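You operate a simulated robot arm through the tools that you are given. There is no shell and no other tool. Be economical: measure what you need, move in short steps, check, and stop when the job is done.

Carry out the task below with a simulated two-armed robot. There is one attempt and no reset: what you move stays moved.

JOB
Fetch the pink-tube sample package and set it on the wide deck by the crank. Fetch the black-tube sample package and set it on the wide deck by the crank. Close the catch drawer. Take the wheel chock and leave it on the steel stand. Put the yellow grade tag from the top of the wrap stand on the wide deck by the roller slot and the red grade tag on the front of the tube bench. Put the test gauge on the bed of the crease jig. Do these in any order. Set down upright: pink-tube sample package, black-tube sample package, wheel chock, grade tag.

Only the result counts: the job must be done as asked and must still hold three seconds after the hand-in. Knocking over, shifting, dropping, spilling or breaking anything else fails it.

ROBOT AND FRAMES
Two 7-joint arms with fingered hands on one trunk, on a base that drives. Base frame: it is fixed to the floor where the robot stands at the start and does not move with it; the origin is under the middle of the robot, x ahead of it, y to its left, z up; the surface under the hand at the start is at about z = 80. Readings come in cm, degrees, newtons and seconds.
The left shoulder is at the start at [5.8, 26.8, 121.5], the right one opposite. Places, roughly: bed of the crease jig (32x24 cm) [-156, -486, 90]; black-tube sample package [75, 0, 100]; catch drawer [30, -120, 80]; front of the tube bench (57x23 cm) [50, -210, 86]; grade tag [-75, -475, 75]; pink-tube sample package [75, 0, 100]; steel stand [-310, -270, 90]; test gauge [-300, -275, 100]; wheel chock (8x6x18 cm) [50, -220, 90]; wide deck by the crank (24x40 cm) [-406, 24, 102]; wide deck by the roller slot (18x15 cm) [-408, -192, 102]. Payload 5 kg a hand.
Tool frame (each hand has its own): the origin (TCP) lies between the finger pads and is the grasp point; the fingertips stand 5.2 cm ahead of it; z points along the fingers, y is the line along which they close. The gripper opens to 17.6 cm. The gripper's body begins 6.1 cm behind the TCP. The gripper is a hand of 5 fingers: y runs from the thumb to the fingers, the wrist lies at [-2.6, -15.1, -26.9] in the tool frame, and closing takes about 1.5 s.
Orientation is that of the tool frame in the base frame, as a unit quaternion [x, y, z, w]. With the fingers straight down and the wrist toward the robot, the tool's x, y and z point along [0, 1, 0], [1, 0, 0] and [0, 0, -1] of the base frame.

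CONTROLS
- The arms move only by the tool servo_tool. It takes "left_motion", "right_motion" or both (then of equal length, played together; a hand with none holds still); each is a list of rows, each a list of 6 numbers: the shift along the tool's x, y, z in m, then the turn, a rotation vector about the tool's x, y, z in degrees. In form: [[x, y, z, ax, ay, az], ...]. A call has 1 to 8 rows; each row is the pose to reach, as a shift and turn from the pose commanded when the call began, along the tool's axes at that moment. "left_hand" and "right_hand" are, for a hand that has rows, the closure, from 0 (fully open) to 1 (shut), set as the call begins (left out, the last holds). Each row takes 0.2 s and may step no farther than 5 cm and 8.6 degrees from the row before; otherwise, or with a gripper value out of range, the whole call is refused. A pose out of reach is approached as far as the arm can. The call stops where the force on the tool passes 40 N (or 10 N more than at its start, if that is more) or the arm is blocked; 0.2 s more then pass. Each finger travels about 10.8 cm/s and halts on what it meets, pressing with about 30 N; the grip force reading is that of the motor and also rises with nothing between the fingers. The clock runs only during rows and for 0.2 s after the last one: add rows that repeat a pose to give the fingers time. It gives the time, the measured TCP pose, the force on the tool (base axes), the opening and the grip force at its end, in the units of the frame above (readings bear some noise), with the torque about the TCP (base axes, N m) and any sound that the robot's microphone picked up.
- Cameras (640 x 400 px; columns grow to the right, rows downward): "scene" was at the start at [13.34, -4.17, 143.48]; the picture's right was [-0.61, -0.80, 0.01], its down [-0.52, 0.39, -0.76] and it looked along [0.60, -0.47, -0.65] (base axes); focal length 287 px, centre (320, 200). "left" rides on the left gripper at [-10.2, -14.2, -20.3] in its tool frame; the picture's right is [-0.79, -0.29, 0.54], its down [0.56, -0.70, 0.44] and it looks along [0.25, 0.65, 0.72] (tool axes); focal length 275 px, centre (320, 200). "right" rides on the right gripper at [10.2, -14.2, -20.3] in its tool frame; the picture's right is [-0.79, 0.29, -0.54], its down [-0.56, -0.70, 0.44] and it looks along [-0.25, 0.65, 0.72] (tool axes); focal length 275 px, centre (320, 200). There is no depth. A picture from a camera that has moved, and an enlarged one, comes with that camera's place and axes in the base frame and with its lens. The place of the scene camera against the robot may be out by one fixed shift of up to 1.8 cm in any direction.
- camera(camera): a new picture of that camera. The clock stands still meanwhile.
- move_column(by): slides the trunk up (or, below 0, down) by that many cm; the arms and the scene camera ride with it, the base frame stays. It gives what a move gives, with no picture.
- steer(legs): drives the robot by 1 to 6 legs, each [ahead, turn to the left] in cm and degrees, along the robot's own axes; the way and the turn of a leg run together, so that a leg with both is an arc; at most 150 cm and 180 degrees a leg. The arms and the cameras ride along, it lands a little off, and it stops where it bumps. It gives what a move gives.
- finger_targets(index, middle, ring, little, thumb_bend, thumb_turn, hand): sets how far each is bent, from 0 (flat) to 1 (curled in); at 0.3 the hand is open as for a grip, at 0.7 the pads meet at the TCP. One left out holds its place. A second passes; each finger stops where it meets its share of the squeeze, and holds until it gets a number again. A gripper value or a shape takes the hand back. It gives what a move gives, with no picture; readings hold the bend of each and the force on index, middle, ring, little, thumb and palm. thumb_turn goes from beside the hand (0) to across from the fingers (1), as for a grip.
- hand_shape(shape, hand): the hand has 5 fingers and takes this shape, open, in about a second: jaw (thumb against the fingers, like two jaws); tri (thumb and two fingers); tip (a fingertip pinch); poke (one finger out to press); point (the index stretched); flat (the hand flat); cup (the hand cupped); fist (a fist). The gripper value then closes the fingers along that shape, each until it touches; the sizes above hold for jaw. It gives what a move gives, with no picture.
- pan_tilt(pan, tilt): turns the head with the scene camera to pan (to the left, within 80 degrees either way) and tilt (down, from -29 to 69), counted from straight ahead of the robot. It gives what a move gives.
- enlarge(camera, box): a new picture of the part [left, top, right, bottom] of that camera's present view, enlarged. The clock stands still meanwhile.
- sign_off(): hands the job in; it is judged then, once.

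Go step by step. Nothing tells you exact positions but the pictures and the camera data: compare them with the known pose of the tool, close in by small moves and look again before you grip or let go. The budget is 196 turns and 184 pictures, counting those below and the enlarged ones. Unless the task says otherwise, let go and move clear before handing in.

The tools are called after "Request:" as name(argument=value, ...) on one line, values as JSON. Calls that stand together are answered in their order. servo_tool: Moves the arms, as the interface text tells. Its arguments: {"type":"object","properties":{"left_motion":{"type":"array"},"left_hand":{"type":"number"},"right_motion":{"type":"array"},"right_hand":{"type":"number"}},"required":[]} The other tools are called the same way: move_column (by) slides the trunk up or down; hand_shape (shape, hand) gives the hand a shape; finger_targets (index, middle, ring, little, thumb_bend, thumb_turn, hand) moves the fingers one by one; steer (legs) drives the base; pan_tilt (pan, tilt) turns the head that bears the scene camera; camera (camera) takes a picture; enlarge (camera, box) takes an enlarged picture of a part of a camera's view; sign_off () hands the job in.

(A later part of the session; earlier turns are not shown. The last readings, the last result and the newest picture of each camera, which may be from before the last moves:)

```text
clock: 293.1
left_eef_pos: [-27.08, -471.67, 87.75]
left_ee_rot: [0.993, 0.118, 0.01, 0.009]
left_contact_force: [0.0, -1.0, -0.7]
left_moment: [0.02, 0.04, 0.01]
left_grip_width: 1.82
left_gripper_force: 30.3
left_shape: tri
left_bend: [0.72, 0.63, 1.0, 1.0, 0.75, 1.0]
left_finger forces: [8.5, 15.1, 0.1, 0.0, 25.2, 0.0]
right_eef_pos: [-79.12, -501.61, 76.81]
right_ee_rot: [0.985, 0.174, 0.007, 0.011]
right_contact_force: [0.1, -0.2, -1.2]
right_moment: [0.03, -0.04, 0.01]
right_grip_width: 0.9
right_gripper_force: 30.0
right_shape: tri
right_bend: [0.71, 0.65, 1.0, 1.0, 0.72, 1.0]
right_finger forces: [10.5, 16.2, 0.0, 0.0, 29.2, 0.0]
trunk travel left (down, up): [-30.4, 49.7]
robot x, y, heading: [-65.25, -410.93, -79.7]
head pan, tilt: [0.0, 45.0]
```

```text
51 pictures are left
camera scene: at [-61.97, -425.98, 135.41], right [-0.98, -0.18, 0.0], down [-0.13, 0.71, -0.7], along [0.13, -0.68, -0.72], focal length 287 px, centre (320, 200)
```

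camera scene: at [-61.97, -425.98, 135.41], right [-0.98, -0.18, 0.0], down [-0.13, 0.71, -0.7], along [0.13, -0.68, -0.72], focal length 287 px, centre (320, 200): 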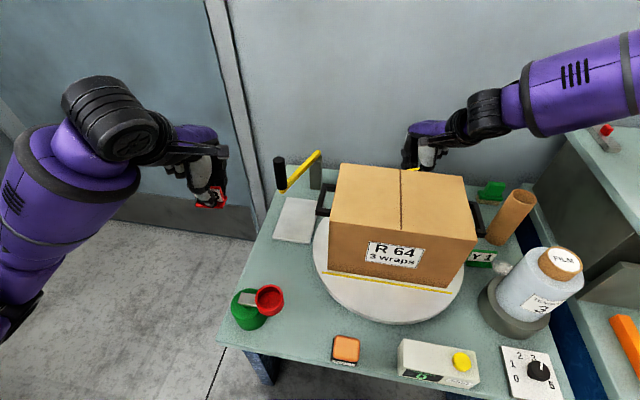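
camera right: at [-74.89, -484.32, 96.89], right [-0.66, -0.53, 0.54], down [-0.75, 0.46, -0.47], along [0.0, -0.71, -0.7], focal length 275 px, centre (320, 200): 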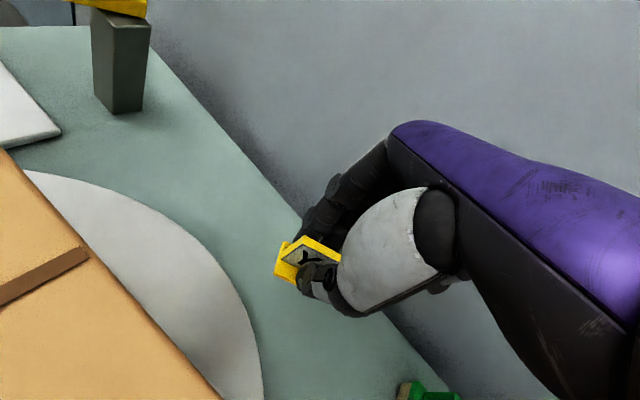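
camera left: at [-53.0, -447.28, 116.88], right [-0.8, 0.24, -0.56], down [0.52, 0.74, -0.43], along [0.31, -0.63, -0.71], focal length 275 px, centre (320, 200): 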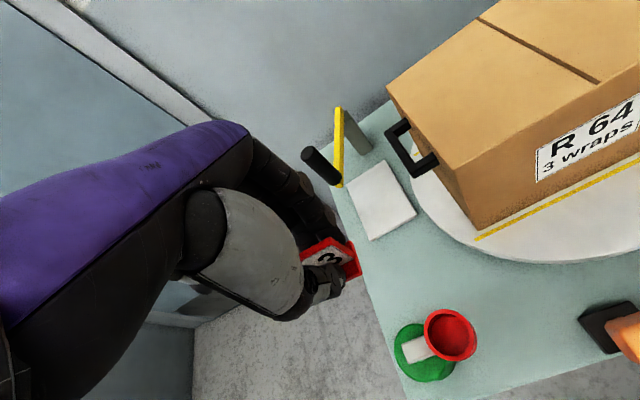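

Yellow tag is held and the box is undisturbed. I raise the trunk well clear and drive to the tube bench.

Request:
move_column(by=38)

Request:
steer(legs=[[-40, 0], [0, 154], [120, 0], [0, -72]])

Request:
pan_tilt(pan=15, tilt=30)

Request:
camera(camera="scene")

```text
clock: 296.8
left_eef_pos: [-27.16, -471.62, 125.77]
left_ee_rot: [0.993, 0.117, 0.01, 0.011]
left_contact_force: [0.8, 0.5, -0.2]
left_moment: [-0.03, 0.0, -0.01]
left_grip_width: 1.81
left_gripper_force: 30.7
left_shape: tri
left_bend: [0.72, 0.63, 1.0, 1.0, 0.75, 1.0]
left_finger forces: [8.5, 14.8, 0.0, 0.1, 25.3, 0.0]
right_eef_pos: [-79.14, -501.7, 115.19]
right_ee_rot: [0.985, 0.173, 0.008, 0.012]
right_contact_force: [-1.2, 0.2, -0.2]
right_moment: [0.02, -0.01, -0.03]
right_grip_width: 0.87
right_gripper_force: 30.3
right_shape: tri
right_bend: [0.71, 0.65, 1.0, 1.0, 0.72, 1.0]
right_finger forces: [10.5, 16.2, 0.0, 0.1, 29.1, 0.1]
trunk travel left (down, up): [-68.4, 11.7]
robot x, y, heading: [-65.04, -410.54, -79.5]
head pan, tilt: [0.0, 45.0]
```

```text
clock: 322.5
left_eef_pos: [27.16, -226.97, 125.77]
left_ee_rot: [0.678, 0.735, 0.014, 0.004]
left_contact_force: [-2.2, 8.2, -0.3]
left_moment: [-0.99, -0.28, -0.19]
left_grip_width: 1.77
left_gripper_force: 30.2
left_shape: tri
left_bend: [0.73, 0.64, 1.0, 1.0, 0.75, 1.0]
left_finger forces: [6.3, 14.7, 0.0, 0.1, 20.5, 0.0]
right_eef_pos: [48.64, -282.88, 115.92]
right_ee_rot: [0.635, 0.772, 0.014, 0.009]
right_contact_force: [-2.0, 8.6, 4.2]
right_moment: [-1.16, -0.12, -0.2]
right_grip_width: 0.83
right_gripper_force: 29.6
right_shape: tri
right_bend: [0.71, 0.65, 1.0, 1.0, 0.72, 1.0]
right_finger forces: [10.0, 16.1, 0.1, 0.1, 24.7, 0.1]
trunk travel left (down, up): [-68.4, 11.7]
robot x, y, heading: [-38.3, -253.16, 1.1]
head pan, tilt: [0.0, 45.0]
```

```text
clock: 323.2
left_eef_pos: [25.65, -228.76, 126.9]
left_ee_rot: [0.68, 0.733, 0.022, 0.005]
left_contact_force: [-1.0, -5.1, 2.2]
left_moment: [0.68, -0.1, 0.18]
left_grip_width: 1.77
left_gripper_force: 29.7
left_shape: tri
left_bend: [0.73, 0.63, 1.0, 1.0, 0.75, 1.0]
left_finger forces: [7.6, 15.8, 0.0, 0.1, 22.1, 0.0]
right_eef_pos: [47.12, -284.67, 116.43]
right_ee_rot: [0.637, 0.771, 0.023, 0.008]
right_contact_force: [-2.0, -6.4, -1.9]
right_moment: [0.75, -0.15, 0.15]
right_grip_width: 0.81
right_gripper_force: 29.9
right_shape: tri
right_bend: [0.71, 0.65, 1.0, 1.0, 0.72, 1.0]
right_finger forces: [10.8, 17.8, 0.0, 0.0, 26.9, 0.0]
trunk travel left (down, up): [-68.4, 11.7]
robot x, y, heading: [-38.81, -253.21, 1.3]
head pan, tilt: [15.0, 30.0]
```

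```text
50 pictures are left
camera scene: at [-26.42, -250.1, 176.07], right [0.28, -0.96, -0.01], down [-0.49, -0.14, -0.86], along [0.82, 0.24, -0.51], focal length 287 px, centre (320, 200)
```

scene: 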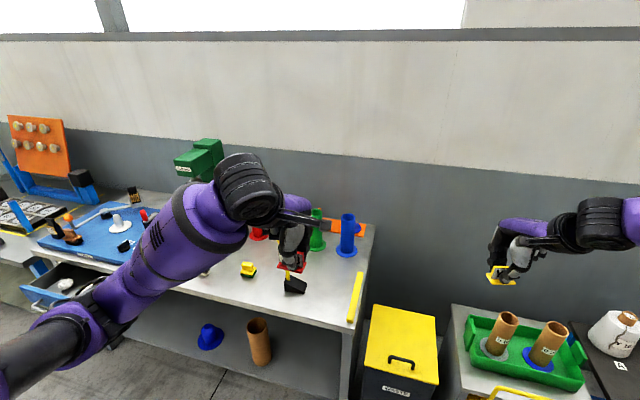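

Request:
enlarge(camera="scene", box=[200, 210, 380, 330])

```text
3.33 times, centred on (290, 270) of scene
camera zoom: at [-26.42, -250.1, 176.07], right [0.28, -0.96, -0.01], down [-0.49, -0.14, -0.86], along [0.82, 0.24, -0.51], focal length 957 px, centre (420, -33)
```

zoom: 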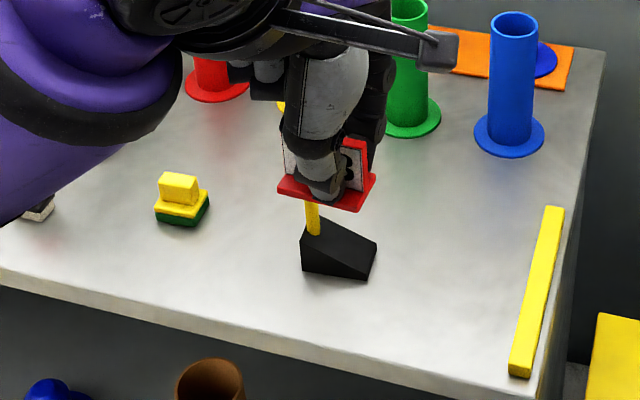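

The chock is the black wedge with the yellow post at about [45, -218]. I'll put the red tag on the bench front near [52, -231], right of the chock. Driving 24 cm closer.

Request:
steer(legs=[[24, 0]])

Request:
servo_tool(left_motion=[[0, 0, 0, 0, 0, 0], [0, 0, 0, 0, 0, 0], [0, 0, 0, 0, 0, 0]])

Request:
camera(camera="left")

```text
clock: 325.4
left_eef_pos: [50.15, -227.96, 126.83]
left_ee_rot: [0.681, 0.731, 0.02, 0.014]
left_contact_force: [0.3, 0.7, -1.4]
left_moment: [-0.03, 0.06, -0.04]
left_grip_width: 1.79
left_gripper_force: 30.0
left_shape: tri
left_bend: [0.73, 0.63, 1.0, 1.0, 0.75, 1.0]
left_finger forces: [7.7, 15.5, 0.1, 0.1, 21.1, 0.1]
right_eef_pos: [71.53, -283.31, 116.68]
right_ee_rot: [0.635, 0.772, 0.02, 0.01]
right_contact_force: [0.4, 0.4, -0.2]
right_moment: [-0.12, 0.09, 0.05]
right_grip_width: 0.83
right_gripper_force: 29.8
right_shape: tri
right_bend: [0.71, 0.65, 1.0, 1.0, 0.72, 1.0]
right_finger forces: [10.9, 17.6, 0.0, 0.1, 26.7, 0.1]
trunk travel left (down, up): [-68.4, 11.7]
robot x, y, heading: [-14.57, -252.53, 1.5]
head pan, tilt: [15.0, 30.0]
```

```text
clock: 326.2
left_eef_pos: [48.51, -228.65, 128.23]
left_ee_rot: [0.687, 0.725, 0.026, 0.035]
left_contact_force: [-2.5, -1.0, 0.9]
left_moment: [0.08, -0.23, 0.09]
left_grip_width: 1.77
left_gripper_force: 30.4
left_shape: tri
left_bend: [0.73, 0.63, 1.0, 1.0, 0.75, 1.0]
left_finger forces: [7.5, 15.7, 0.1, 0.1, 21.2, 0.0]
right_eef_pos: [69.57, -283.45, 118.17]
right_ee_rot: [0.635, 0.772, 0.027, 0.016]
right_contact_force: [-1.6, -1.0, 0.1]
right_moment: [0.06, -0.2, -0.06]
right_grip_width: 0.82
right_gripper_force: 29.7
right_shape: tri
right_bend: [0.71, 0.65, 1.0, 1.0, 0.72, 1.0]
right_finger forces: [10.5, 17.6, 0.0, 0.1, 26.5, 0.1]
trunk travel left (down, up): [-68.4, 11.7]
robot x, y, heading: [-14.56, -252.14, 1.5]
head pan, tilt: [15.0, 30.0]
```

```text
48 pictures are left
camera left: at [33.13, -239.43, 147.36], right [-0.2, -0.81, -0.55], down [-0.69, 0.51, -0.51], along [0.7, 0.28, -0.66], focal length 275 px, centre (320, 200)
```

left: 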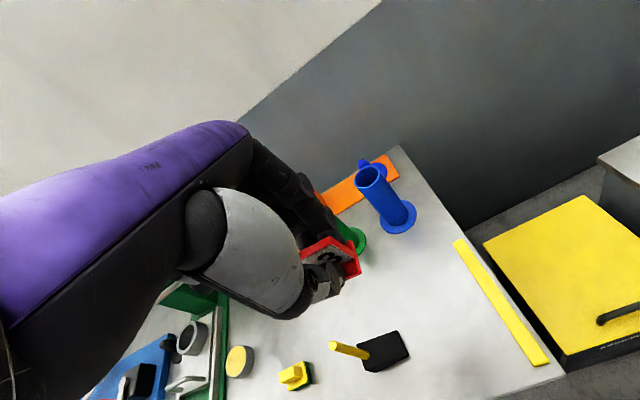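

Request:
servo_tool(left_motion=[[-0.003, 0.001, 0.03, 1, 0.5, 0], [-0.006, 0.002, 0.07, 2, 1, 0], [-0.01, 0.003, 0.11, 3, 1.5, 0], [-0.015, 0.004, 0.155, 4, 2, 0], [-0.02, 0.005, 0.2, 5, 2, 0], [-0.02, 0.005, 0.24, 5, 2, 0], [-0.02, 0.005, 0.28, 5, 2, 0], [-0.02, 0.005, 0.31, 5, 2, 0]])

Request:
camera(camera="left")

Request:
camera(camera="scene")

```text
clock: 328.1
left_eef_pos: [51.15, -229.49, 96.96]
left_ee_rot: [0.682, 0.731, 0.006, -0.022]
left_contact_force: [1.9, 1.2, 1.6]
left_moment: [-0.08, 0.21, -0.04]
left_grip_width: 1.79
left_gripper_force: 30.0
left_shape: tri
left_bend: [0.73, 0.63, 1.0, 1.0, 0.75, 1.0]
left_finger forces: [6.8, 15.2, 0.0, 0.1, 20.6, 0.1]
right_eef_pos: [69.88, -283.43, 117.87]
right_ee_rot: [0.636, 0.771, 0.026, 0.016]
right_contact_force: [0.8, -0.6, -0.3]
right_moment: [0.04, -0.02, 0.03]
right_grip_width: 0.82
right_gripper_force: 30.2
right_shape: tri
right_bend: [0.71, 0.65, 1.0, 1.0, 0.72, 1.0]
right_finger forces: [10.5, 17.6, 0.0, 0.1, 26.5, 0.1]
trunk travel left (down, up): [-68.4, 11.7]
robot x, y, heading: [-14.55, -252.37, 1.1]
head pan, tilt: [15.0, 30.0]
```

```text
47 pictures are left
camera left: at [38.14, -241.45, 117.06], right [-0.24, -0.79, -0.56], down [-0.75, 0.52, -0.4], along [0.61, 0.33, -0.72], focal length 275 px, centre (320, 200)
```

left: 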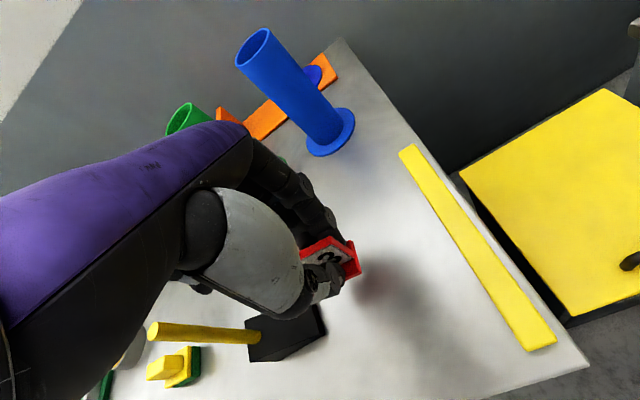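

```text
46 pictures are left
camera scene: at [-2.21, -248.66, 176.03], right [0.28, -0.96, 0.0], down [-0.49, -0.14, -0.86], along [0.82, 0.24, -0.51], focal length 287 px, centre (320, 200)
```

scene: 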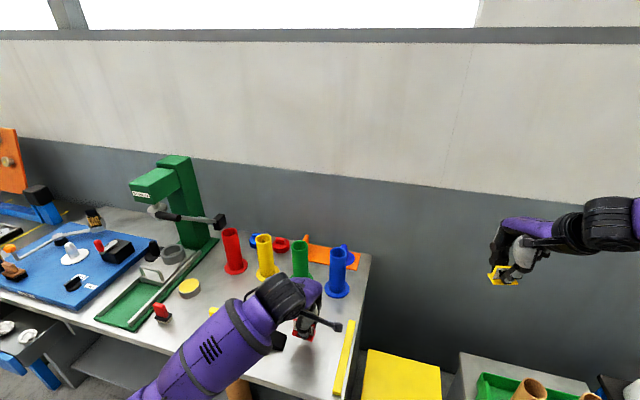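

Request:
servo_tool(left_motion=[[-0.006, 0, 0.01, -0.6, -0.5, 0], [-0.012, 0, 0.03, -1.2, -1, 0], [-0.012, 0, 0.045, -1.2, -1, 0], [-0.012, 0, 0.055, -1.2, -1, 0], [-0.012, 0, 0.06, -1.2, -1, 0], [-0.012, 0, 0.06, -1.2, -1, 0]])

Request:
camera(camera="left")

```text
clock: 329.2
left_eef_pos: [49.79, -230.76, 92.49]
left_ee_rot: [0.682, 0.731, 0.015, 0.002]
left_contact_force: [-1.9, 0.4, 0.0]
left_moment: [-0.05, -0.14, -0.01]
left_grip_width: 1.8
left_gripper_force: 30.0
left_shape: tri
left_bend: [0.73, 0.63, 1.0, 1.0, 0.75, 1.0]
left_finger forces: [8.6, 15.6, 0.0, 0.1, 23.6, 0.0]
right_eef_pos: [68.15, -283.37, 119.24]
right_ee_rot: [0.635, 0.772, 0.032, 0.022]
right_contact_force: [-1.1, -1.8, 1.7]
right_moment: [0.08, -0.14, -0.02]
right_grip_width: 0.8
right_gripper_force: 30.4
right_shape: tri
right_bend: [0.71, 0.65, 1.0, 1.0, 0.72, 1.0]
right_finger forces: [10.3, 17.9, 0.0, 0.0, 26.5, 0.0]
trunk travel left (down, up): [-68.4, 11.7]
robot x, y, heading: [-14.58, -252.05, 1.3]
head pan, tilt: [15.0, 30.0]
stopped in row 5 (left hand): the force on the tool passed its limit at 45 N (the readings are from after the stop); the commanded pose is now the measured one
```

```text
45 pictures are left
camera left: at [35.81, -242.23, 112.24], right [-0.22, -0.8, -0.56], down [-0.73, 0.51, -0.45], along [0.65, 0.31, -0.7], focal length 275 px, centre (320, 200)
```

left: 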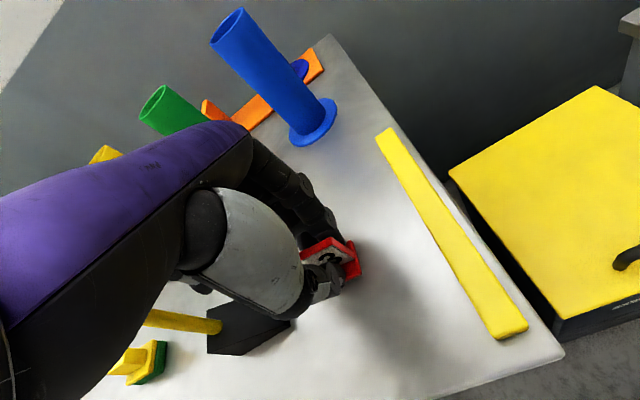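

Touched the bench top and rebounded about a centimetre; I come down gently again.

Request:
servo_tool(left_motion=[[0, 0, 0.003, 0, 0, 0], [0, 0, 0.006, 0, 0, 0], [0, 0, 0.008, 0, 0, 0], [0, 0, 0.01, 0, 0, 0]])

```text
clock: 330.2
left_eef_pos: [50.06, -230.66, 91.83]
left_ee_rot: [0.682, 0.731, 0.016, 0.003]
left_contact_force: [-3.9, 2.0, 35.1]
left_moment: [0.16, 0.38, 0.1]
left_grip_width: 1.84
left_gripper_force: 30.0
left_shape: tri
left_bend: [0.73, 0.64, 1.0, 1.0, 0.75, 1.0]
left_finger forces: [17.9, 18.2, 0.0, 0.1, 36.9, 0.0]
right_eef_pos: [68.13, -283.37, 119.18]
right_ee_rot: [0.635, 0.771, 0.031, 0.021]
right_contact_force: [-0.1, 1.2, -0.7]
right_moment: [-0.02, 0.01, 0.01]
right_grip_width: 0.79
right_gripper_force: 30.0
right_shape: tri
right_bend: [0.71, 0.65, 1.0, 1.0, 0.72, 1.0]
right_finger forces: [10.3, 17.9, 0.1, 0.0, 26.4, 0.0]
trunk travel left (down, up): [-68.4, 11.7]
robot x, y, heading: [-14.31, -252.22, 1.2]
head pan, tilt: [15.0, 30.0]
```

Firmly on the surface. I ease up 3 mm and open to half.

Request:
servo_tool(left_motion=[[0, 0, -0.004, 0, 0, 0], [0, 0, -0.006, 0, 0, 0]])

Request:
servo_tool(left_motion=[[0, 0, 0, 0, 0, 0], [0, 0, 0, 0, 0, 0], [0, 0, 0, 0, 0, 0], [0, 0, 0, 0, 0, 0], [0, 0, 0, 0, 0, 0]], left_hand=0.55)

Request:
camera(camera="left")

```text
clock: 330.8
left_eef_pos: [49.9, -230.64, 91.96]
left_ee_rot: [0.681, 0.732, 0.012, -0.002]
left_contact_force: [0.9, -0.4, 2.8]
left_moment: [-0.12, -0.17, 0.03]
left_grip_width: 1.84
left_gripper_force: 29.7
left_shape: tri
left_bend: [0.73, 0.63, 1.0, 1.0, 0.75, 1.0]
left_finger forces: [12.8, 16.1, 0.0, 0.0, 23.1, 0.1]
right_eef_pos: [68.3, -283.31, 119.14]
right_ee_rot: [0.634, 0.772, 0.031, 0.02]
right_contact_force: [-0.5, -0.3, 0.2]
right_moment: [0.01, -0.04, -0.01]
right_grip_width: 0.79
right_gripper_force: 29.7
right_shape: tri
right_bend: [0.71, 0.65, 1.0, 1.0, 0.72, 1.0]
right_finger forces: [10.5, 17.9, 0.0, 0.0, 26.4, 0.0]
trunk travel left (down, up): [-68.4, 11.7]
robot x, y, heading: [-14.76, -252.4, 1.4]
head pan, tilt: [15.0, 30.0]
```

```text
clock: 332.0
left_eef_pos: [50.01, -230.69, 92.01]
left_ee_rot: [0.682, 0.731, 0.012, 0.0]
left_contact_force: [0.5, 1.1, -0.8]
left_moment: [-0.05, -0.02, -0.02]
left_grip_width: 7.85
left_gripper_force: 0.0
left_shape: tri
left_bend: [0.74, 0.47, 0.99, 0.99, 0.72, 1.0]
left_finger forces: [0.0, 0.0, 0.0, 0.0, 0.0, 0.0]
right_eef_pos: [68.24, -283.42, 119.12]
right_ee_rot: [0.634, 0.772, 0.031, 0.021]
right_contact_force: [0.2, 0.2, -0.2]
right_moment: [0.02, 0.0, -0.03]
right_grip_width: 0.82
right_gripper_force: 29.9
right_shape: tri
right_bend: [0.71, 0.65, 1.0, 1.0, 0.72, 1.0]
right_finger forces: [10.3, 17.9, 0.0, 0.0, 26.4, 0.0]
trunk travel left (down, up): [-68.4, 11.7]
robot x, y, heading: [-14.22, -252.39, 1.3]
head pan, tilt: [15.0, 30.0]
```

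```text
44 pictures are left
camera left: at [36.08, -242.19, 111.78], right [-0.22, -0.8, -0.56], down [-0.73, 0.52, -0.45], along [0.65, 0.31, -0.7], focal length 275 px, centre (320, 200)
```

left: 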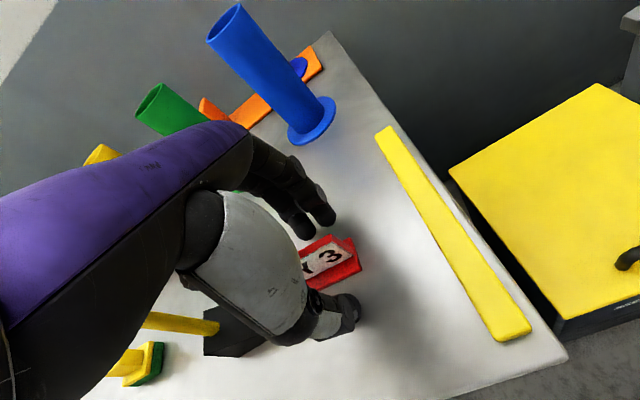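

Red tag stands upright on the bench front. I lift off, then go for the drawer next while the left hand is free.

Request:
servo_tool(left_motion=[[0, 0, -0.02, 0, 0, 0], [0, 0, -0.06, 0, 0, 0], [0, 0, -0.1, 0, 0, 0], [0, 0, -0.14, 0, 0, 0], [0, -0.01, -0.185, 0, 0, 0], [0, -0.02, -0.23, 0, 0, 0], [0, -0.03, -0.27, 0, 0, 0], [0, -0.03, -0.3, 0, 0, 0]])

Request:
steer(legs=[[-40, 0], [0, 70], [110, 0], [0, -70]])

Request:
pan_tilt(pan=0, tilt=45)

Request:
camera(camera="scene")

```text
clock: 333.8
left_eef_pos: [46.42, -231.74, 121.83]
left_ee_rot: [0.682, 0.731, 0.012, 0.0]
left_contact_force: [0.6, -0.4, -0.9]
left_moment: [-0.02, -0.02, 0.05]
left_grip_width: 7.91
left_gripper_force: 0.0
left_shape: tri
left_bend: [0.74, 0.47, 0.99, 0.99, 0.72, 1.0]
left_finger forces: [0.1, 0.0, 0.0, 0.1, 0.0, 0.1]
right_eef_pos: [68.32, -283.55, 119.0]
right_ee_rot: [0.635, 0.772, 0.033, 0.02]
right_contact_force: [0.1, -2.8, 0.4]
right_moment: [0.28, 0.0, 0.1]
right_grip_width: 0.8
right_gripper_force: 29.6
right_shape: tri
right_bend: [0.71, 0.65, 1.0, 1.0, 0.72, 1.0]
right_finger forces: [10.3, 17.9, 0.0, 0.1, 26.4, 0.0]
trunk travel left (down, up): [-68.4, 11.7]
robot x, y, heading: [-14.75, -252.28, 1.3]
head pan, tilt: [15.0, 30.0]
```

```text
clock: 352.1
left_eef_pos: [27.83, -111.13, 123.4]
left_ee_rot: [0.549, 0.835, 0.025, 0.008]
left_contact_force: [-3.0, -3.8, 1.2]
left_moment: [0.29, -0.19, 0.09]
left_grip_width: 7.91
left_gripper_force: 0.0
left_shape: tri
left_bend: [0.74, 0.47, 0.99, 0.99, 0.72, 1.0]
left_finger forces: [0.0, 0.0, 0.0, 0.0, 0.1, 0.0]
right_eef_pos: [65.76, -151.03, 122.44]
right_ee_rot: [0.481, 0.874, 0.058, 0.023]
right_contact_force: [21.4, 43.9, -6.3]
right_moment: [-1.86, 1.28, 2.52]
right_grip_width: 0.79
right_gripper_force: 30.3
right_shape: tri
right_bend: [0.71, 0.65, 1.0, 0.99, 0.72, 1.0]
right_finger forces: [9.1, 16.8, 0.0, 54.1, 25.0, 0.0]
trunk travel left (down, up): [-68.4, 11.7]
robot x, y, heading: [-19.95, -148.75, 20.7]
head pan, tilt: [15.0, 30.0]
stopped in leg 4: the force on the tool passed its limit at 85 N (the readings are from after the stop); the commanded pose is now the measured one
```

```text
clock: 352.9
left_eef_pos: [27.99, -110.89, 123.32]
left_ee_rot: [0.548, 0.836, 0.023, 0.008]
left_contact_force: [0.9, -1.3, -0.6]
left_moment: [0.11, -0.04, 0.01]
left_grip_width: 7.92
left_gripper_force: 0.1
left_shape: tri
left_bend: [0.74, 0.47, 0.99, 0.99, 0.72, 1.0]
left_finger forces: [0.0, 0.1, 0.0, 0.0, 0.0, 0.0]
right_eef_pos: [65.83, -150.91, 122.35]
right_ee_rot: [0.483, 0.874, 0.054, 0.024]
right_contact_force: [11.3, 44.6, 6.8]
right_moment: [-2.96, 0.43, 1.81]
right_grip_width: 0.81
right_gripper_force: 30.1
right_shape: tri
right_bend: [0.71, 0.65, 1.0, 0.99, 0.72, 1.0]
right_finger forces: [9.1, 16.6, 0.0, 56.8, 25.0, 0.1]
trunk travel left (down, up): [-68.4, 11.7]
robot x, y, heading: [-20.08, -148.83, 20.4]
head pan, tilt: [0.0, 45.0]
```

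```text
43 pictures are left
camera scene: at [-9.01, -143.23, 173.79], right [0.35, -0.94, 0.0], down [-0.67, -0.25, -0.7], along [0.65, 0.24, -0.72], focal length 287 px, centre (320, 200)
```

scene: 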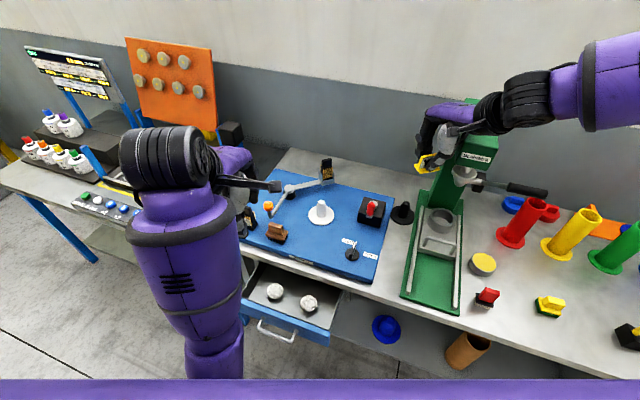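

The right hand bumped the green press while turning. I undo: turn back left, then back off.

Request:
steer(legs=[[0, 8], [-35, 0]])

Request:
steer(legs=[[0, -28]])

Request:
camera(camera="scene")

```text
clock: 356.6
left_eef_pos: [-8.83, -121.11, 123.24]
left_ee_rot: [0.489, 0.872, 0.029, 0.001]
left_contact_force: [-1.0, -0.8, 0.7]
left_moment: [0.1, -0.07, 0.02]
left_grip_width: 7.92
left_gripper_force: 0.0
left_shape: tri
left_bend: [0.74, 0.47, 0.99, 0.99, 0.72, 1.0]
left_finger forces: [0.0, 0.1, 0.0, 0.0, 0.0, 0.0]
right_eef_pos: [34.43, -156.3, 122.31]
right_ee_rot: [0.423, 0.904, 0.056, 0.02]
right_contact_force: [-1.1, -1.0, 0.6]
right_moment: [0.05, -0.08, 0.03]
right_grip_width: 0.8
right_gripper_force: 30.1
right_shape: tri
right_bend: [0.71, 0.65, 1.0, 1.0, 0.72, 1.0]
right_finger forces: [9.2, 16.5, 0.0, 0.0, 25.0, 0.0]
trunk travel left (down, up): [-68.4, 11.7]
robot x, y, heading: [-51.2, -165.58, 28.6]
head pan, tilt: [0.0, 45.0]
```

```text
clock: 359.0
left_eef_pos: [5.99, -145.12, 123.84]
left_ee_rot: [0.682, 0.73, 0.046, 0.003]
left_contact_force: [0.7, -0.7, -0.5]
left_moment: [0.16, 0.02, 0.04]
left_grip_width: 7.91
left_gripper_force: 0.0
left_shape: tri
left_bend: [0.74, 0.47, 0.99, 0.99, 0.72, 1.0]
left_finger forces: [0.1, 0.1, 0.1, 0.0, 0.0, 0.0]
right_eef_pos: [27.31, -197.72, 123.12]
right_ee_rot: [0.629, 0.774, 0.054, 0.037]
right_contact_force: [0.8, -0.5, -1.1]
right_moment: [0.17, 0.04, 0.06]
right_grip_width: 0.8
right_gripper_force: 30.0
right_shape: tri
right_bend: [0.71, 0.67, 1.0, 1.0, 0.72, 1.0]
right_finger forces: [17.7, 13.2, 0.1, 0.1, 24.2, 0.1]
trunk travel left (down, up): [-68.4, 11.7]
robot x, y, heading: [-50.9, -164.67, 0.3]
head pan, tilt: [0.0, 45.0]
```

```text
42 pictures are left
camera scene: at [-39.1, -164.01, 173.78], right [0.01, -1.0, 0.0], down [-0.72, 0.0, -0.7], along [0.7, 0.01, -0.72], focal length 287 px, centre (320, 200)
```

scene: 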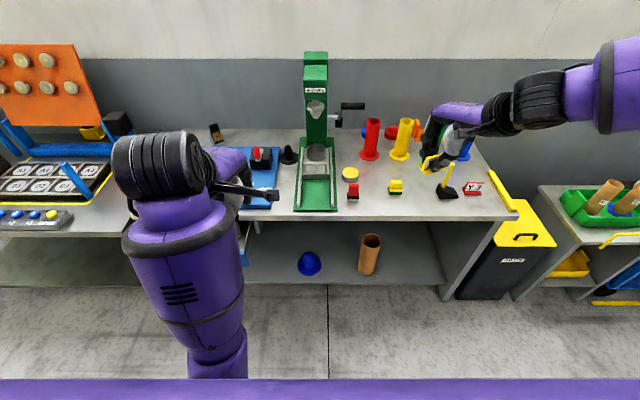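

Press looks undisturbed and the yellow tag is still held. The drawer front is at x≈20, y -135…-106, handle near [15, -120]. I reposition squarely in front of it.

Request:
steer(legs=[[-22, 0], [0, 50], [32, 0], [0, -50]])

Request:
hand_shape(hand="left", shape="fist")

Request:
move_column(by=-20)

Request:
pan_tilt(pan=10, tilt=50)

Request:
camera(camera="scene")

```text
clock: 370.2
left_eef_pos: [2.67, -119.64, 124.56]
left_ee_rot: [0.68, 0.73, 0.063, 0.002]
left_contact_force: [0.3, 1.1, -0.3]
left_moment: [-0.01, 0.08, -0.02]
left_grip_width: 7.95
left_gripper_force: 0.0
left_shape: tri
left_bend: [0.74, 0.47, 0.99, 0.99, 0.72, 1.0]
left_finger forces: [0.1, 0.0, 0.0, 0.0, 0.1, 0.0]
right_eef_pos: [23.39, -173.86, 124.33]
right_ee_rot: [0.63, 0.773, 0.058, 0.043]
right_contact_force: [0.1, 0.5, 0.2]
right_moment: [-0.01, 0.01, -0.04]
right_grip_width: 0.79
right_gripper_force: 29.9
right_shape: tri
right_bend: [0.71, 0.67, 1.0, 1.0, 0.72, 1.0]
right_finger forces: [16.0, 13.4, 0.0, 0.0, 24.6, 0.1]
trunk travel left (down, up): [-68.4, 11.7]
robot x, y, heading: [-53.61, -139.56, -0.0]
head pan, tilt: [0.0, 45.0]
```

```text
clock: 371.1
left_eef_pos: [1.0, -119.28, 125.19]
left_ee_rot: [0.678, 0.731, 0.07, 0.005]
left_contact_force: [0.6, 1.4, -0.7]
left_moment: [-0.17, 0.11, -0.04]
left_grip_width: 0.01
left_gripper_force: 0.0
left_shape: fist
left_bend: [1.0, 1.0, 1.0, 1.0, 0.85, 0.85]
left_finger forces: [0.0, 0.0, 0.0, 0.0, 0.1, 0.1]
right_eef_pos: [21.81, -173.68, 125.38]
right_ee_rot: [0.629, 0.773, 0.061, 0.048]
right_contact_force: [0.7, 1.4, -0.1]
right_moment: [-0.17, 0.13, -0.05]
right_grip_width: 0.78
right_gripper_force: 30.0
right_shape: tri
right_bend: [0.71, 0.67, 1.0, 1.0, 0.72, 1.0]
right_finger forces: [16.1, 14.4, 0.0, 0.1, 25.0, 0.1]
trunk travel left (down, up): [-68.4, 11.7]
robot x, y, heading: [-53.0, -139.51, 0.0]
head pan, tilt: [0.0, 45.0]
```

```text
clock: 373.3
left_eef_pos: [1.13, -116.84, 104.07]
left_ee_rot: [0.674, 0.732, 0.098, -0.021]
left_contact_force: [-0.9, 0.5, 0.2]
left_moment: [-0.03, -0.05, 0.01]
left_grip_width: 0.0
left_gripper_force: 0.0
left_shape: fist
left_bend: [1.0, 1.0, 1.0, 1.0, 0.85, 0.85]
left_finger forces: [0.0, 0.0, 0.0, 0.0, 0.0, 0.1]
right_eef_pos: [21.7, -173.95, 105.33]
right_ee_rot: [0.63, 0.772, 0.062, 0.049]
right_contact_force: [-0.6, 0.7, -0.3]
right_moment: [-0.06, -0.02, -0.07]
right_grip_width: 0.79
right_gripper_force: 29.6
right_shape: tri
right_bend: [0.71, 0.67, 1.0, 1.0, 0.72, 1.0]
right_finger forces: [16.0, 14.4, 0.0, 0.0, 25.1, 0.1]
trunk travel left (down, up): [-48.4, 31.7]
robot x, y, heading: [-53.09, -139.84, 0.2]
head pan, tilt: [0.0, 45.0]
```

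```text
clock: 374.0
left_eef_pos: [1.36, -116.69, 104.18]
left_ee_rot: [0.674, 0.732, 0.098, -0.02]
left_contact_force: [0.0, 0.0, -0.1]
left_moment: [0.03, 0.0, -0.03]
left_grip_width: 0.03
left_gripper_force: 0.0
left_shape: fist
left_bend: [1.0, 1.0, 1.0, 1.0, 0.85, 0.85]
left_finger forces: [0.1, 0.0, 0.0, 0.0, 0.1, 0.0]
right_eef_pos: [21.84, -173.9, 105.27]
right_ee_rot: [0.63, 0.773, 0.062, 0.048]
right_contact_force: [0.2, -0.2, -0.6]
right_moment: [0.03, -0.02, -0.01]
right_grip_width: 0.78
right_gripper_force: 29.9
right_shape: tri
right_bend: [0.71, 0.67, 1.0, 1.0, 0.72, 1.0]
right_finger forces: [16.1, 14.5, 0.0, 0.0, 25.1, 0.0]
trunk travel left (down, up): [-48.4, 31.7]
robot x, y, heading: [-53.16, -139.82, 0.2]
head pan, tilt: [10.0, 50.0]
```

```text
41 pictures are left
camera scene: at [-40.92, -137.19, 153.05], right [0.18, -0.98, 0.0], down [-0.76, -0.14, -0.63], along [0.62, 0.11, -0.77], focal length 287 px, centre (320, 200)
```

scene: 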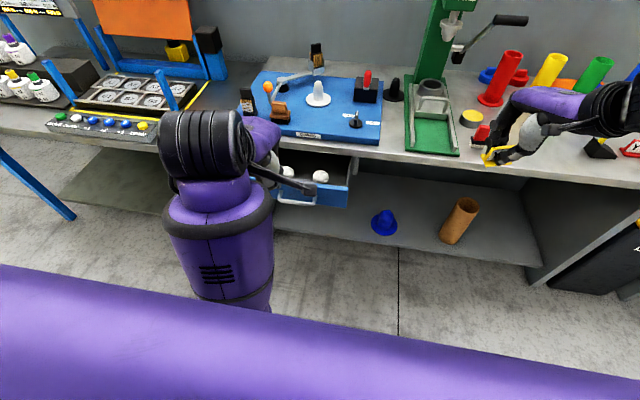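

I bring the fist down in front of the drawer front and straighten it.

Request:
servo_tool(left_motion=[[-0.008, 0, 0.03, 1, -1.5, 0], [-0.018, -0.003, 0.065, 2, -3, 0], [-0.03, -0.006, 0.1, 3.5, -5, 0], [-0.042, -0.009, 0.135, 5, -7, 0], [-0.054, -0.012, 0.17, 6, -8.5, 0], [-0.066, -0.015, 0.205, 6.7, -9.3, 0], [-0.076, -0.018, 0.235, 6.7, -9.3, 0]])

Request:
camera(camera="left")

Request:
enlarge(camera="scene", box=[200, 110, 400, 250])

```text
clock: 375.8
left_eef_pos: [1.1, -120.81, 80.87]
left_ee_rot: [0.688, 0.725, 0.017, 0.001]
left_contact_force: [-3.6, -0.5, 2.1]
left_moment: [0.01, -0.42, 0.08]
left_grip_width: 0.04
left_gripper_force: 0.0
left_shape: fist
left_bend: [1.0, 1.0, 1.0, 1.0, 0.85, 0.85]
left_finger forces: [0.0, 0.0, 0.0, 0.1, 0.0, 0.1]
right_eef_pos: [20.04, -173.92, 106.69]
right_ee_rot: [0.629, 0.772, 0.069, 0.055]
right_contact_force: [-3.6, -0.8, 4.1]
right_moment: [-0.06, -0.3, -0.09]
right_grip_width: 0.78
right_gripper_force: 29.7
right_shape: tri
right_bend: [0.71, 0.67, 1.0, 1.0, 0.72, 1.0]
right_finger forces: [16.0, 14.5, 0.0, 0.0, 24.9, 0.0]
trunk travel left (down, up): [-48.4, 31.7]
robot x, y, heading: [-53.26, -139.76, 0.3]
head pan, tilt: [10.0, 50.0]
stopped in row 7 (left hand): the arm was blocked; the commanded pose is now the measured one
```

```text
40 pictures are left
camera left: at [-13.25, -132.11, 100.38], right [-0.23, -0.79, -0.56], down [-0.72, 0.53, -0.45], along [0.65, 0.3, -0.69], focal length 275 px, centre (320, 200)
```

left: 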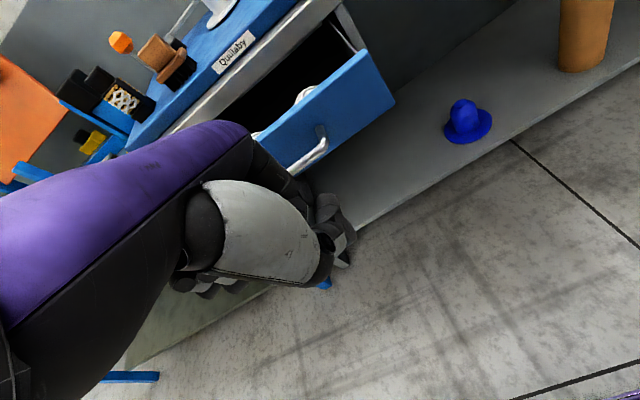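

```text
2.86 times, centred on (300, 180) of scene
camera zoom: at [-41.53, -137.19, 153.12], right [0.18, -0.98, 0.0], down [-0.76, -0.14, -0.64], along [0.62, 0.11, -0.77], focal length 820 px, centre (377, 257)
```

zoom: 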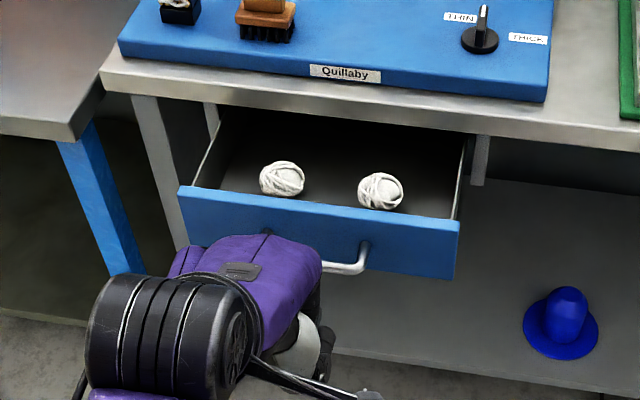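

Fist is right in front of the drawer front. Pushing forward.

Request:
servo_tool(left_motion=[[0, 0.015, 0, 0, 0, 0], [0, 0.035, 0, 0, 0, 0], [0, 0.06, 0, 0, 0, 0], [0, 0.085, 0, 0, 0, 0], [0, 0.11, 0, 0, 0, 0], [0, 0.135, 0, 0, 0, 0], [0, 0.16, 0, 0, 0, 0], [0, 0.18, 0, 0, 0, 0]])

Request:
enlarge(camera="scene", box=[200, 110, 400, 250])

```text
clock: 377.6
left_eef_pos: [19.3, -120.0, 80.9]
left_ee_rot: [0.687, 0.726, 0.014, 0.002]
left_contact_force: [0.1, 1.0, -0.8]
left_moment: [-0.03, -0.04, 0.0]
left_grip_width: 0.02
left_gripper_force: 0.0
left_shape: fist
left_bend: [1.0, 1.0, 1.0, 1.0, 0.85, 0.85]
left_finger forces: [0.0, 0.0, 0.0, 0.0, 0.0, 0.0]
right_eef_pos: [20.36, -173.88, 106.17]
right_ee_rot: [0.629, 0.773, 0.067, 0.054]
right_contact_force: [0.2, -0.1, -1.3]
right_moment: [-0.04, -0.01, 0.0]
right_grip_width: 0.77
right_gripper_force: 30.0
right_shape: tri
right_bend: [0.71, 0.67, 1.0, 1.0, 0.72, 1.0]
right_finger forces: [16.0, 14.5, 0.1, 0.0, 24.7, 0.0]
trunk travel left (down, up): [-48.4, 31.7]
robot x, y, heading: [-52.79, -139.22, 0.3]
head pan, tilt: [10.0, 50.0]
```

```text
2.86 times, centred on (300, 180) of scene
camera zoom: at [-40.92, -137.12, 153.04], right [0.18, -0.98, 0.0], down [-0.76, -0.14, -0.63], along [0.62, 0.11, -0.78], focal length 820 px, centre (377, 257)
```

zoom: 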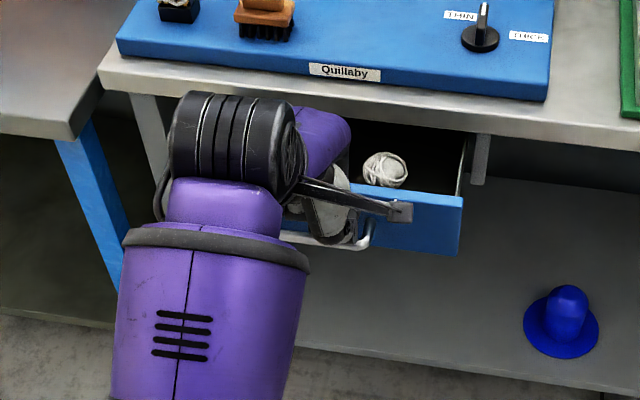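

The fist passed above the drawer front without touching. I retract, lower 11 cm, and push again.

Request:
servo_tool(left_motion=[[0, -0.04, 0, 0, 0, 0], [0, -0.085, 0, 0, 0, 0], [0, -0.13, 0, 0, 0, 0], [0, -0.165, 0, 0, 0, 0], [0, -0.165, 0.04, 0, 0, 0], [0, -0.165, 0.085, 0, 0, 0], [0, -0.165, 0.11, 0, 0, 0]])

Request:
servo_tool(left_motion=[[0, 0.015, 0, 0, 0, 0], [0, 0.035, 0, 0, 0, 0], [0, 0.06, 0, 0, 0, 0], [0, 0.085, 0, 0, 0, 0], [0, 0.11, 0, 0, 0, 0], [0, 0.135, 0, 0, 0, 0], [0, 0.16, 0, 0, 0, 0]])

Request:
enlarge(camera="scene", box=[200, 110, 400, 250])

```text
clock: 379.2
left_eef_pos: [3.09, -120.59, 69.53]
left_ee_rot: [0.687, 0.726, 0.013, 0.002]
left_contact_force: [0.9, -0.3, 1.6]
left_moment: [0.03, 0.11, -0.03]
left_grip_width: 0.0
left_gripper_force: 0.1
left_shape: fist
left_bend: [1.0, 1.0, 1.0, 1.0, 0.85, 0.85]
left_finger forces: [0.1, 0.0, 0.0, 0.0, 0.1, 0.0]
right_eef_pos: [20.51, -173.81, 106.19]
right_ee_rot: [0.629, 0.773, 0.067, 0.053]
right_contact_force: [0.3, 0.1, -1.1]
right_moment: [0.01, 0.04, 0.02]
right_grip_width: 0.78
right_gripper_force: 30.2
right_shape: tri
right_bend: [0.71, 0.67, 1.0, 1.0, 0.72, 1.0]
right_finger forces: [16.1, 14.4, 0.0, 0.0, 24.8, 0.0]
trunk travel left (down, up): [-48.4, 31.7]
robot x, y, heading: [-52.96, -139.38, 0.3]
head pan, tilt: [10.0, 50.0]
```

```text
clock: 380.8
left_eef_pos: [19.09, -119.78, 69.95]
left_ee_rot: [0.688, 0.726, 0.013, 0.001]
left_contact_force: [-0.2, 0.3, -1.8]
left_moment: [-0.03, -0.02, 0.0]
left_grip_width: 0.01
left_gripper_force: 0.1
left_shape: fist
left_bend: [1.0, 1.0, 1.0, 1.0, 0.85, 0.85]
left_finger forces: [0.0, 0.1, 0.0, 0.0, 0.0, 0.0]
right_eef_pos: [20.49, -173.76, 106.27]
right_ee_rot: [0.629, 0.773, 0.066, 0.052]
right_contact_force: [0.8, 0.9, -0.9]
right_moment: [0.02, 0.06, 0.02]
right_grip_width: 0.79
right_gripper_force: 30.0
right_shape: tri
right_bend: [0.71, 0.67, 1.0, 1.0, 0.72, 1.0]
right_finger forces: [14.5, 13.9, 0.0, 0.1, 24.3, 0.0]
trunk travel left (down, up): [-48.4, 31.7]
robot x, y, heading: [-53.29, -139.48, 0.1]
head pan, tilt: [10.0, 50.0]
```

```text
2.86 times, centred on (300, 180) of scene
camera zoom: at [-40.85, -137.17, 153.04], right [0.18, -0.98, 0.0], down [-0.76, -0.14, -0.63], along [0.62, 0.11, -0.78], focal length 820 px, centre (377, 257)
```

zoom: 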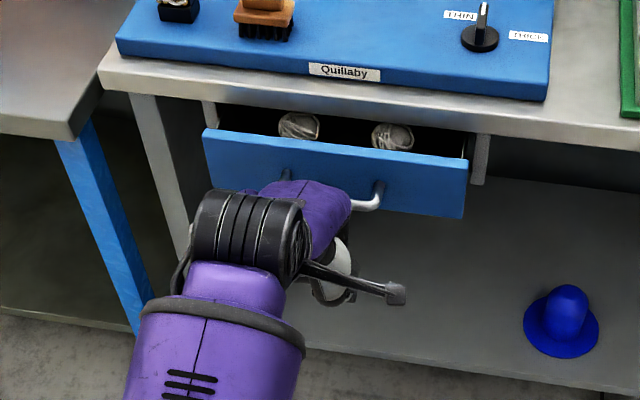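

The drawer is moving in. I push further until it stops.

Request:
servo_tool(left_motion=[[0, 0.02, 0, 0, 0, 0], [0, 0.04, 0, 0, 0, 0], [0, 0.06, 0, 0, 0, 0], [0, 0.08, 0, 0, 0, 0], [0, 0.095, 0, 0, 0, 0], [0, 0.11, 0, 0, 0, 0], [0, 0.125, 0, 0, 0, 0]])

Request:
enlarge(camera="scene", box=[200, 110, 400, 250])

```text
clock: 381.7
left_eef_pos: [24.19, -119.64, 71.54]
left_ee_rot: [0.687, 0.726, 0.018, 0.006]
left_contact_force: [-2.7, -0.8, 1.9]
left_moment: [0.12, -0.34, 0.11]
left_grip_width: 0.02
left_gripper_force: 0.0
left_shape: fist
left_bend: [1.0, 1.0, 1.0, 1.0, 0.85, 0.85]
left_finger forces: [0.0, 0.1, 0.1, 0.0, 0.0, 0.0]
right_eef_pos: [18.52, -174.0, 107.64]
right_ee_rot: [0.628, 0.772, 0.074, 0.06]
right_contact_force: [-2.6, -1.7, 3.5]
right_moment: [0.1, -0.29, -0.05]
right_grip_width: 0.83
right_gripper_force: 29.6
right_shape: tri
right_bend: [0.71, 0.67, 1.0, 1.0, 0.73, 1.0]
right_finger forces: [13.5, 13.3, 0.0, 0.1, 25.4, 0.0]
trunk travel left (down, up): [-48.4, 31.7]
robot x, y, heading: [-53.0, -139.46, 0.2]
head pan, tilt: [10.0, 50.0]
stopped in row 4 (left hand): the force on the tool passed its limit at 81 N (the readings are from after the stop); the commanded pose is now the measured one
```

```text
2.86 times, centred on (300, 180) of scene
camera zoom: at [-41.47, -137.25, 153.11], right [0.18, -0.98, 0.0], down [-0.76, -0.14, -0.64], along [0.62, 0.11, -0.77], focal length 820 px, centre (377, 257)
```

zoom: 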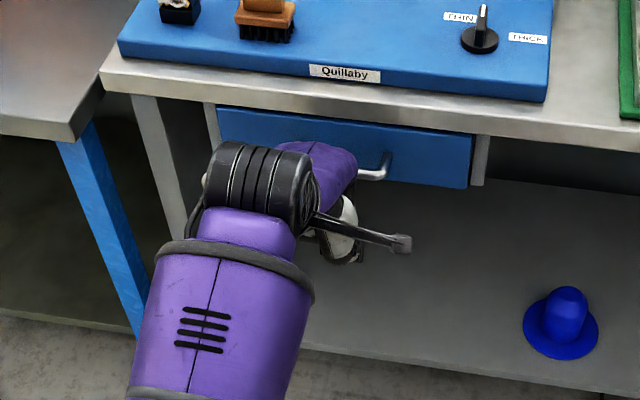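

Drawer is closed. I retract, raise up, and shape the left hand for the chock's post.

Request:
servo_tool(left_motion=[[0, -0.02, 0, 0, 0, 0], [0, -0.06, 0, 0, 0, 0], [0, -0.1, 0, 0, 0, 0], [0, -0.13, -0.03, 0, 0, 0], [0, -0.13, -0.08, 0, 0, 0], [0, -0.13, -0.125, 0, 0, 0], [0, -0.13, -0.17, 0, 0, 0], [0, -0.13, -0.21, 0, 0, 0]])

Request:
move_column(by=24)

Request:
hand_shape(hand="left", shape="jaw")

Request:
steer(legs=[[-25, 0], [0, -75], [105, 0], [0, 75], [30, 0]])

Request:
camera(camera="left")

```text
clock: 383.5
left_eef_pos: [10.91, -119.14, 91.31]
left_ee_rot: [0.687, 0.726, 0.028, -0.008]
left_contact_force: [-0.8, 0.6, -0.5]
left_moment: [-0.07, -0.07, 0.01]
left_grip_width: 0.01
left_gripper_force: 0.0
left_shape: fist
left_bend: [1.0, 1.0, 1.0, 1.0, 0.85, 0.85]
left_finger forces: [0.0, 0.1, 0.0, 0.1, 0.0, 0.1]
right_eef_pos: [19.04, -173.68, 107.18]
right_ee_rot: [0.628, 0.772, 0.072, 0.058]
right_contact_force: [-0.6, -0.5, 0.1]
right_moment: [-0.01, 0.0, 0.01]
right_grip_width: 0.85
right_gripper_force: 29.9
right_shape: tri
right_bend: [0.71, 0.67, 1.0, 1.0, 0.73, 1.0]
right_finger forces: [13.5, 13.4, 0.0, 0.0, 25.5, 0.0]
trunk travel left (down, up): [-48.4, 31.7]
robot x, y, heading: [-52.98, -139.7, 0.2]
head pan, tilt: [10.0, 50.0]
```

```text
clock: 386.0
left_eef_pos: [11.61, -118.68, 115.64]
left_ee_rot: [0.686, 0.727, 0.035, -0.006]
left_contact_force: [0.3, 0.4, 1.0]
left_moment: [-0.03, -0.02, 0.01]
left_grip_width: 0.0
left_gripper_force: 0.1
left_shape: fist
left_bend: [1.0, 1.0, 1.0, 1.0, 0.85, 0.85]
left_finger forces: [0.0, 0.0, 0.1, 0.0, 0.0, 0.0]
right_eef_pos: [19.13, -173.77, 131.1]
right_ee_rot: [0.629, 0.772, 0.07, 0.058]
right_contact_force: [0.1, 0.4, -0.4]
right_moment: [0.0, -0.01, 0.01]
right_grip_width: 0.84
right_gripper_force: 29.9
right_shape: tri
right_bend: [0.71, 0.67, 1.0, 1.0, 0.73, 1.0]
right_finger forces: [13.3, 13.3, 0.0, 0.0, 25.5, 0.0]
trunk travel left (down, up): [-72.4, 7.7]
robot x, y, heading: [-53.04, -140.03, 0.4]
head pan, tilt: [10.0, 50.0]
```

```text
clock: 386.9
left_eef_pos: [11.22, -118.64, 115.44]
left_ee_rot: [0.686, 0.727, 0.034, -0.008]
left_contact_force: [-0.5, -0.1, 0.4]
left_moment: [-0.02, -0.03, 0.0]
left_grip_width: 17.55
left_gripper_force: 0.1
left_shape: jaw
left_bend: [0.3, 0.3, 0.3, 0.3, 0.3, 0.97]
left_finger forces: [0.0, 0.0, 0.0, 0.0, 0.0, 0.0]
right_eef_pos: [19.09, -173.8, 131.17]
right_ee_rot: [0.629, 0.772, 0.072, 0.058]
right_contact_force: [0.0, -0.1, 0.1]
right_moment: [0.01, -0.01, -0.01]
right_grip_width: 0.81
right_gripper_force: 29.5
right_shape: tri
right_bend: [0.71, 0.67, 1.0, 1.0, 0.73, 1.0]
right_finger forces: [13.4, 13.3, 0.0, 0.0, 25.5, 0.0]
trunk travel left (down, up): [-72.4, 7.7]
robot x, y, heading: [-53.09, -139.65, 0.3]
head pan, tilt: [10.0, 50.0]
```

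```text
clock: 408.2
left_eef_pos: [40.07, -225.52, 115.36]
left_ee_rot: [0.707, 0.706, 0.033, -0.007]
left_contact_force: [0.5, 0.3, -0.2]
left_moment: [-0.01, 0.07, -0.06]
left_grip_width: 17.57
left_gripper_force: 0.1
left_shape: jaw
left_bend: [0.3, 0.3, 0.3, 0.3, 0.3, 0.98]
left_finger forces: [0.1, 0.1, 0.1, 0.1, 0.0, 0.1]
right_eef_pos: [44.77, -280.93, 131.04]
right_ee_rot: [0.652, 0.753, 0.069, 0.06]
right_contact_force: [2.5, 0.9, -1.4]
right_moment: [0.04, 0.12, 0.05]
right_grip_width: 0.83
right_gripper_force: 30.0
right_shape: tri
right_bend: [0.71, 0.67, 1.0, 1.0, 0.73, 1.0]
right_finger forces: [12.2, 12.5, 0.0, 0.0, 25.3, 0.0]
trunk travel left (down, up): [-72.4, 7.7]
robot x, y, heading: [-25.59, -242.71, -3.4]
head pan, tilt: [10.0, 50.0]
```

```text
35 pictures are left
camera left: at [25.04, -236.69, 134.45], right [-0.27, -0.76, -0.59], down [-0.68, 0.58, -0.44], along [0.68, 0.29, -0.68], focal length 275 px, centre (320, 200)
```

left: 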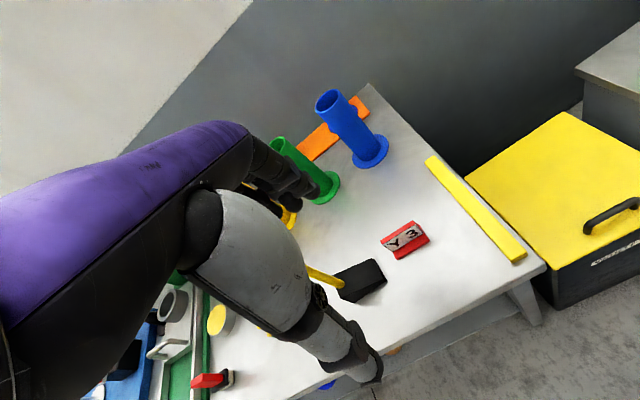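

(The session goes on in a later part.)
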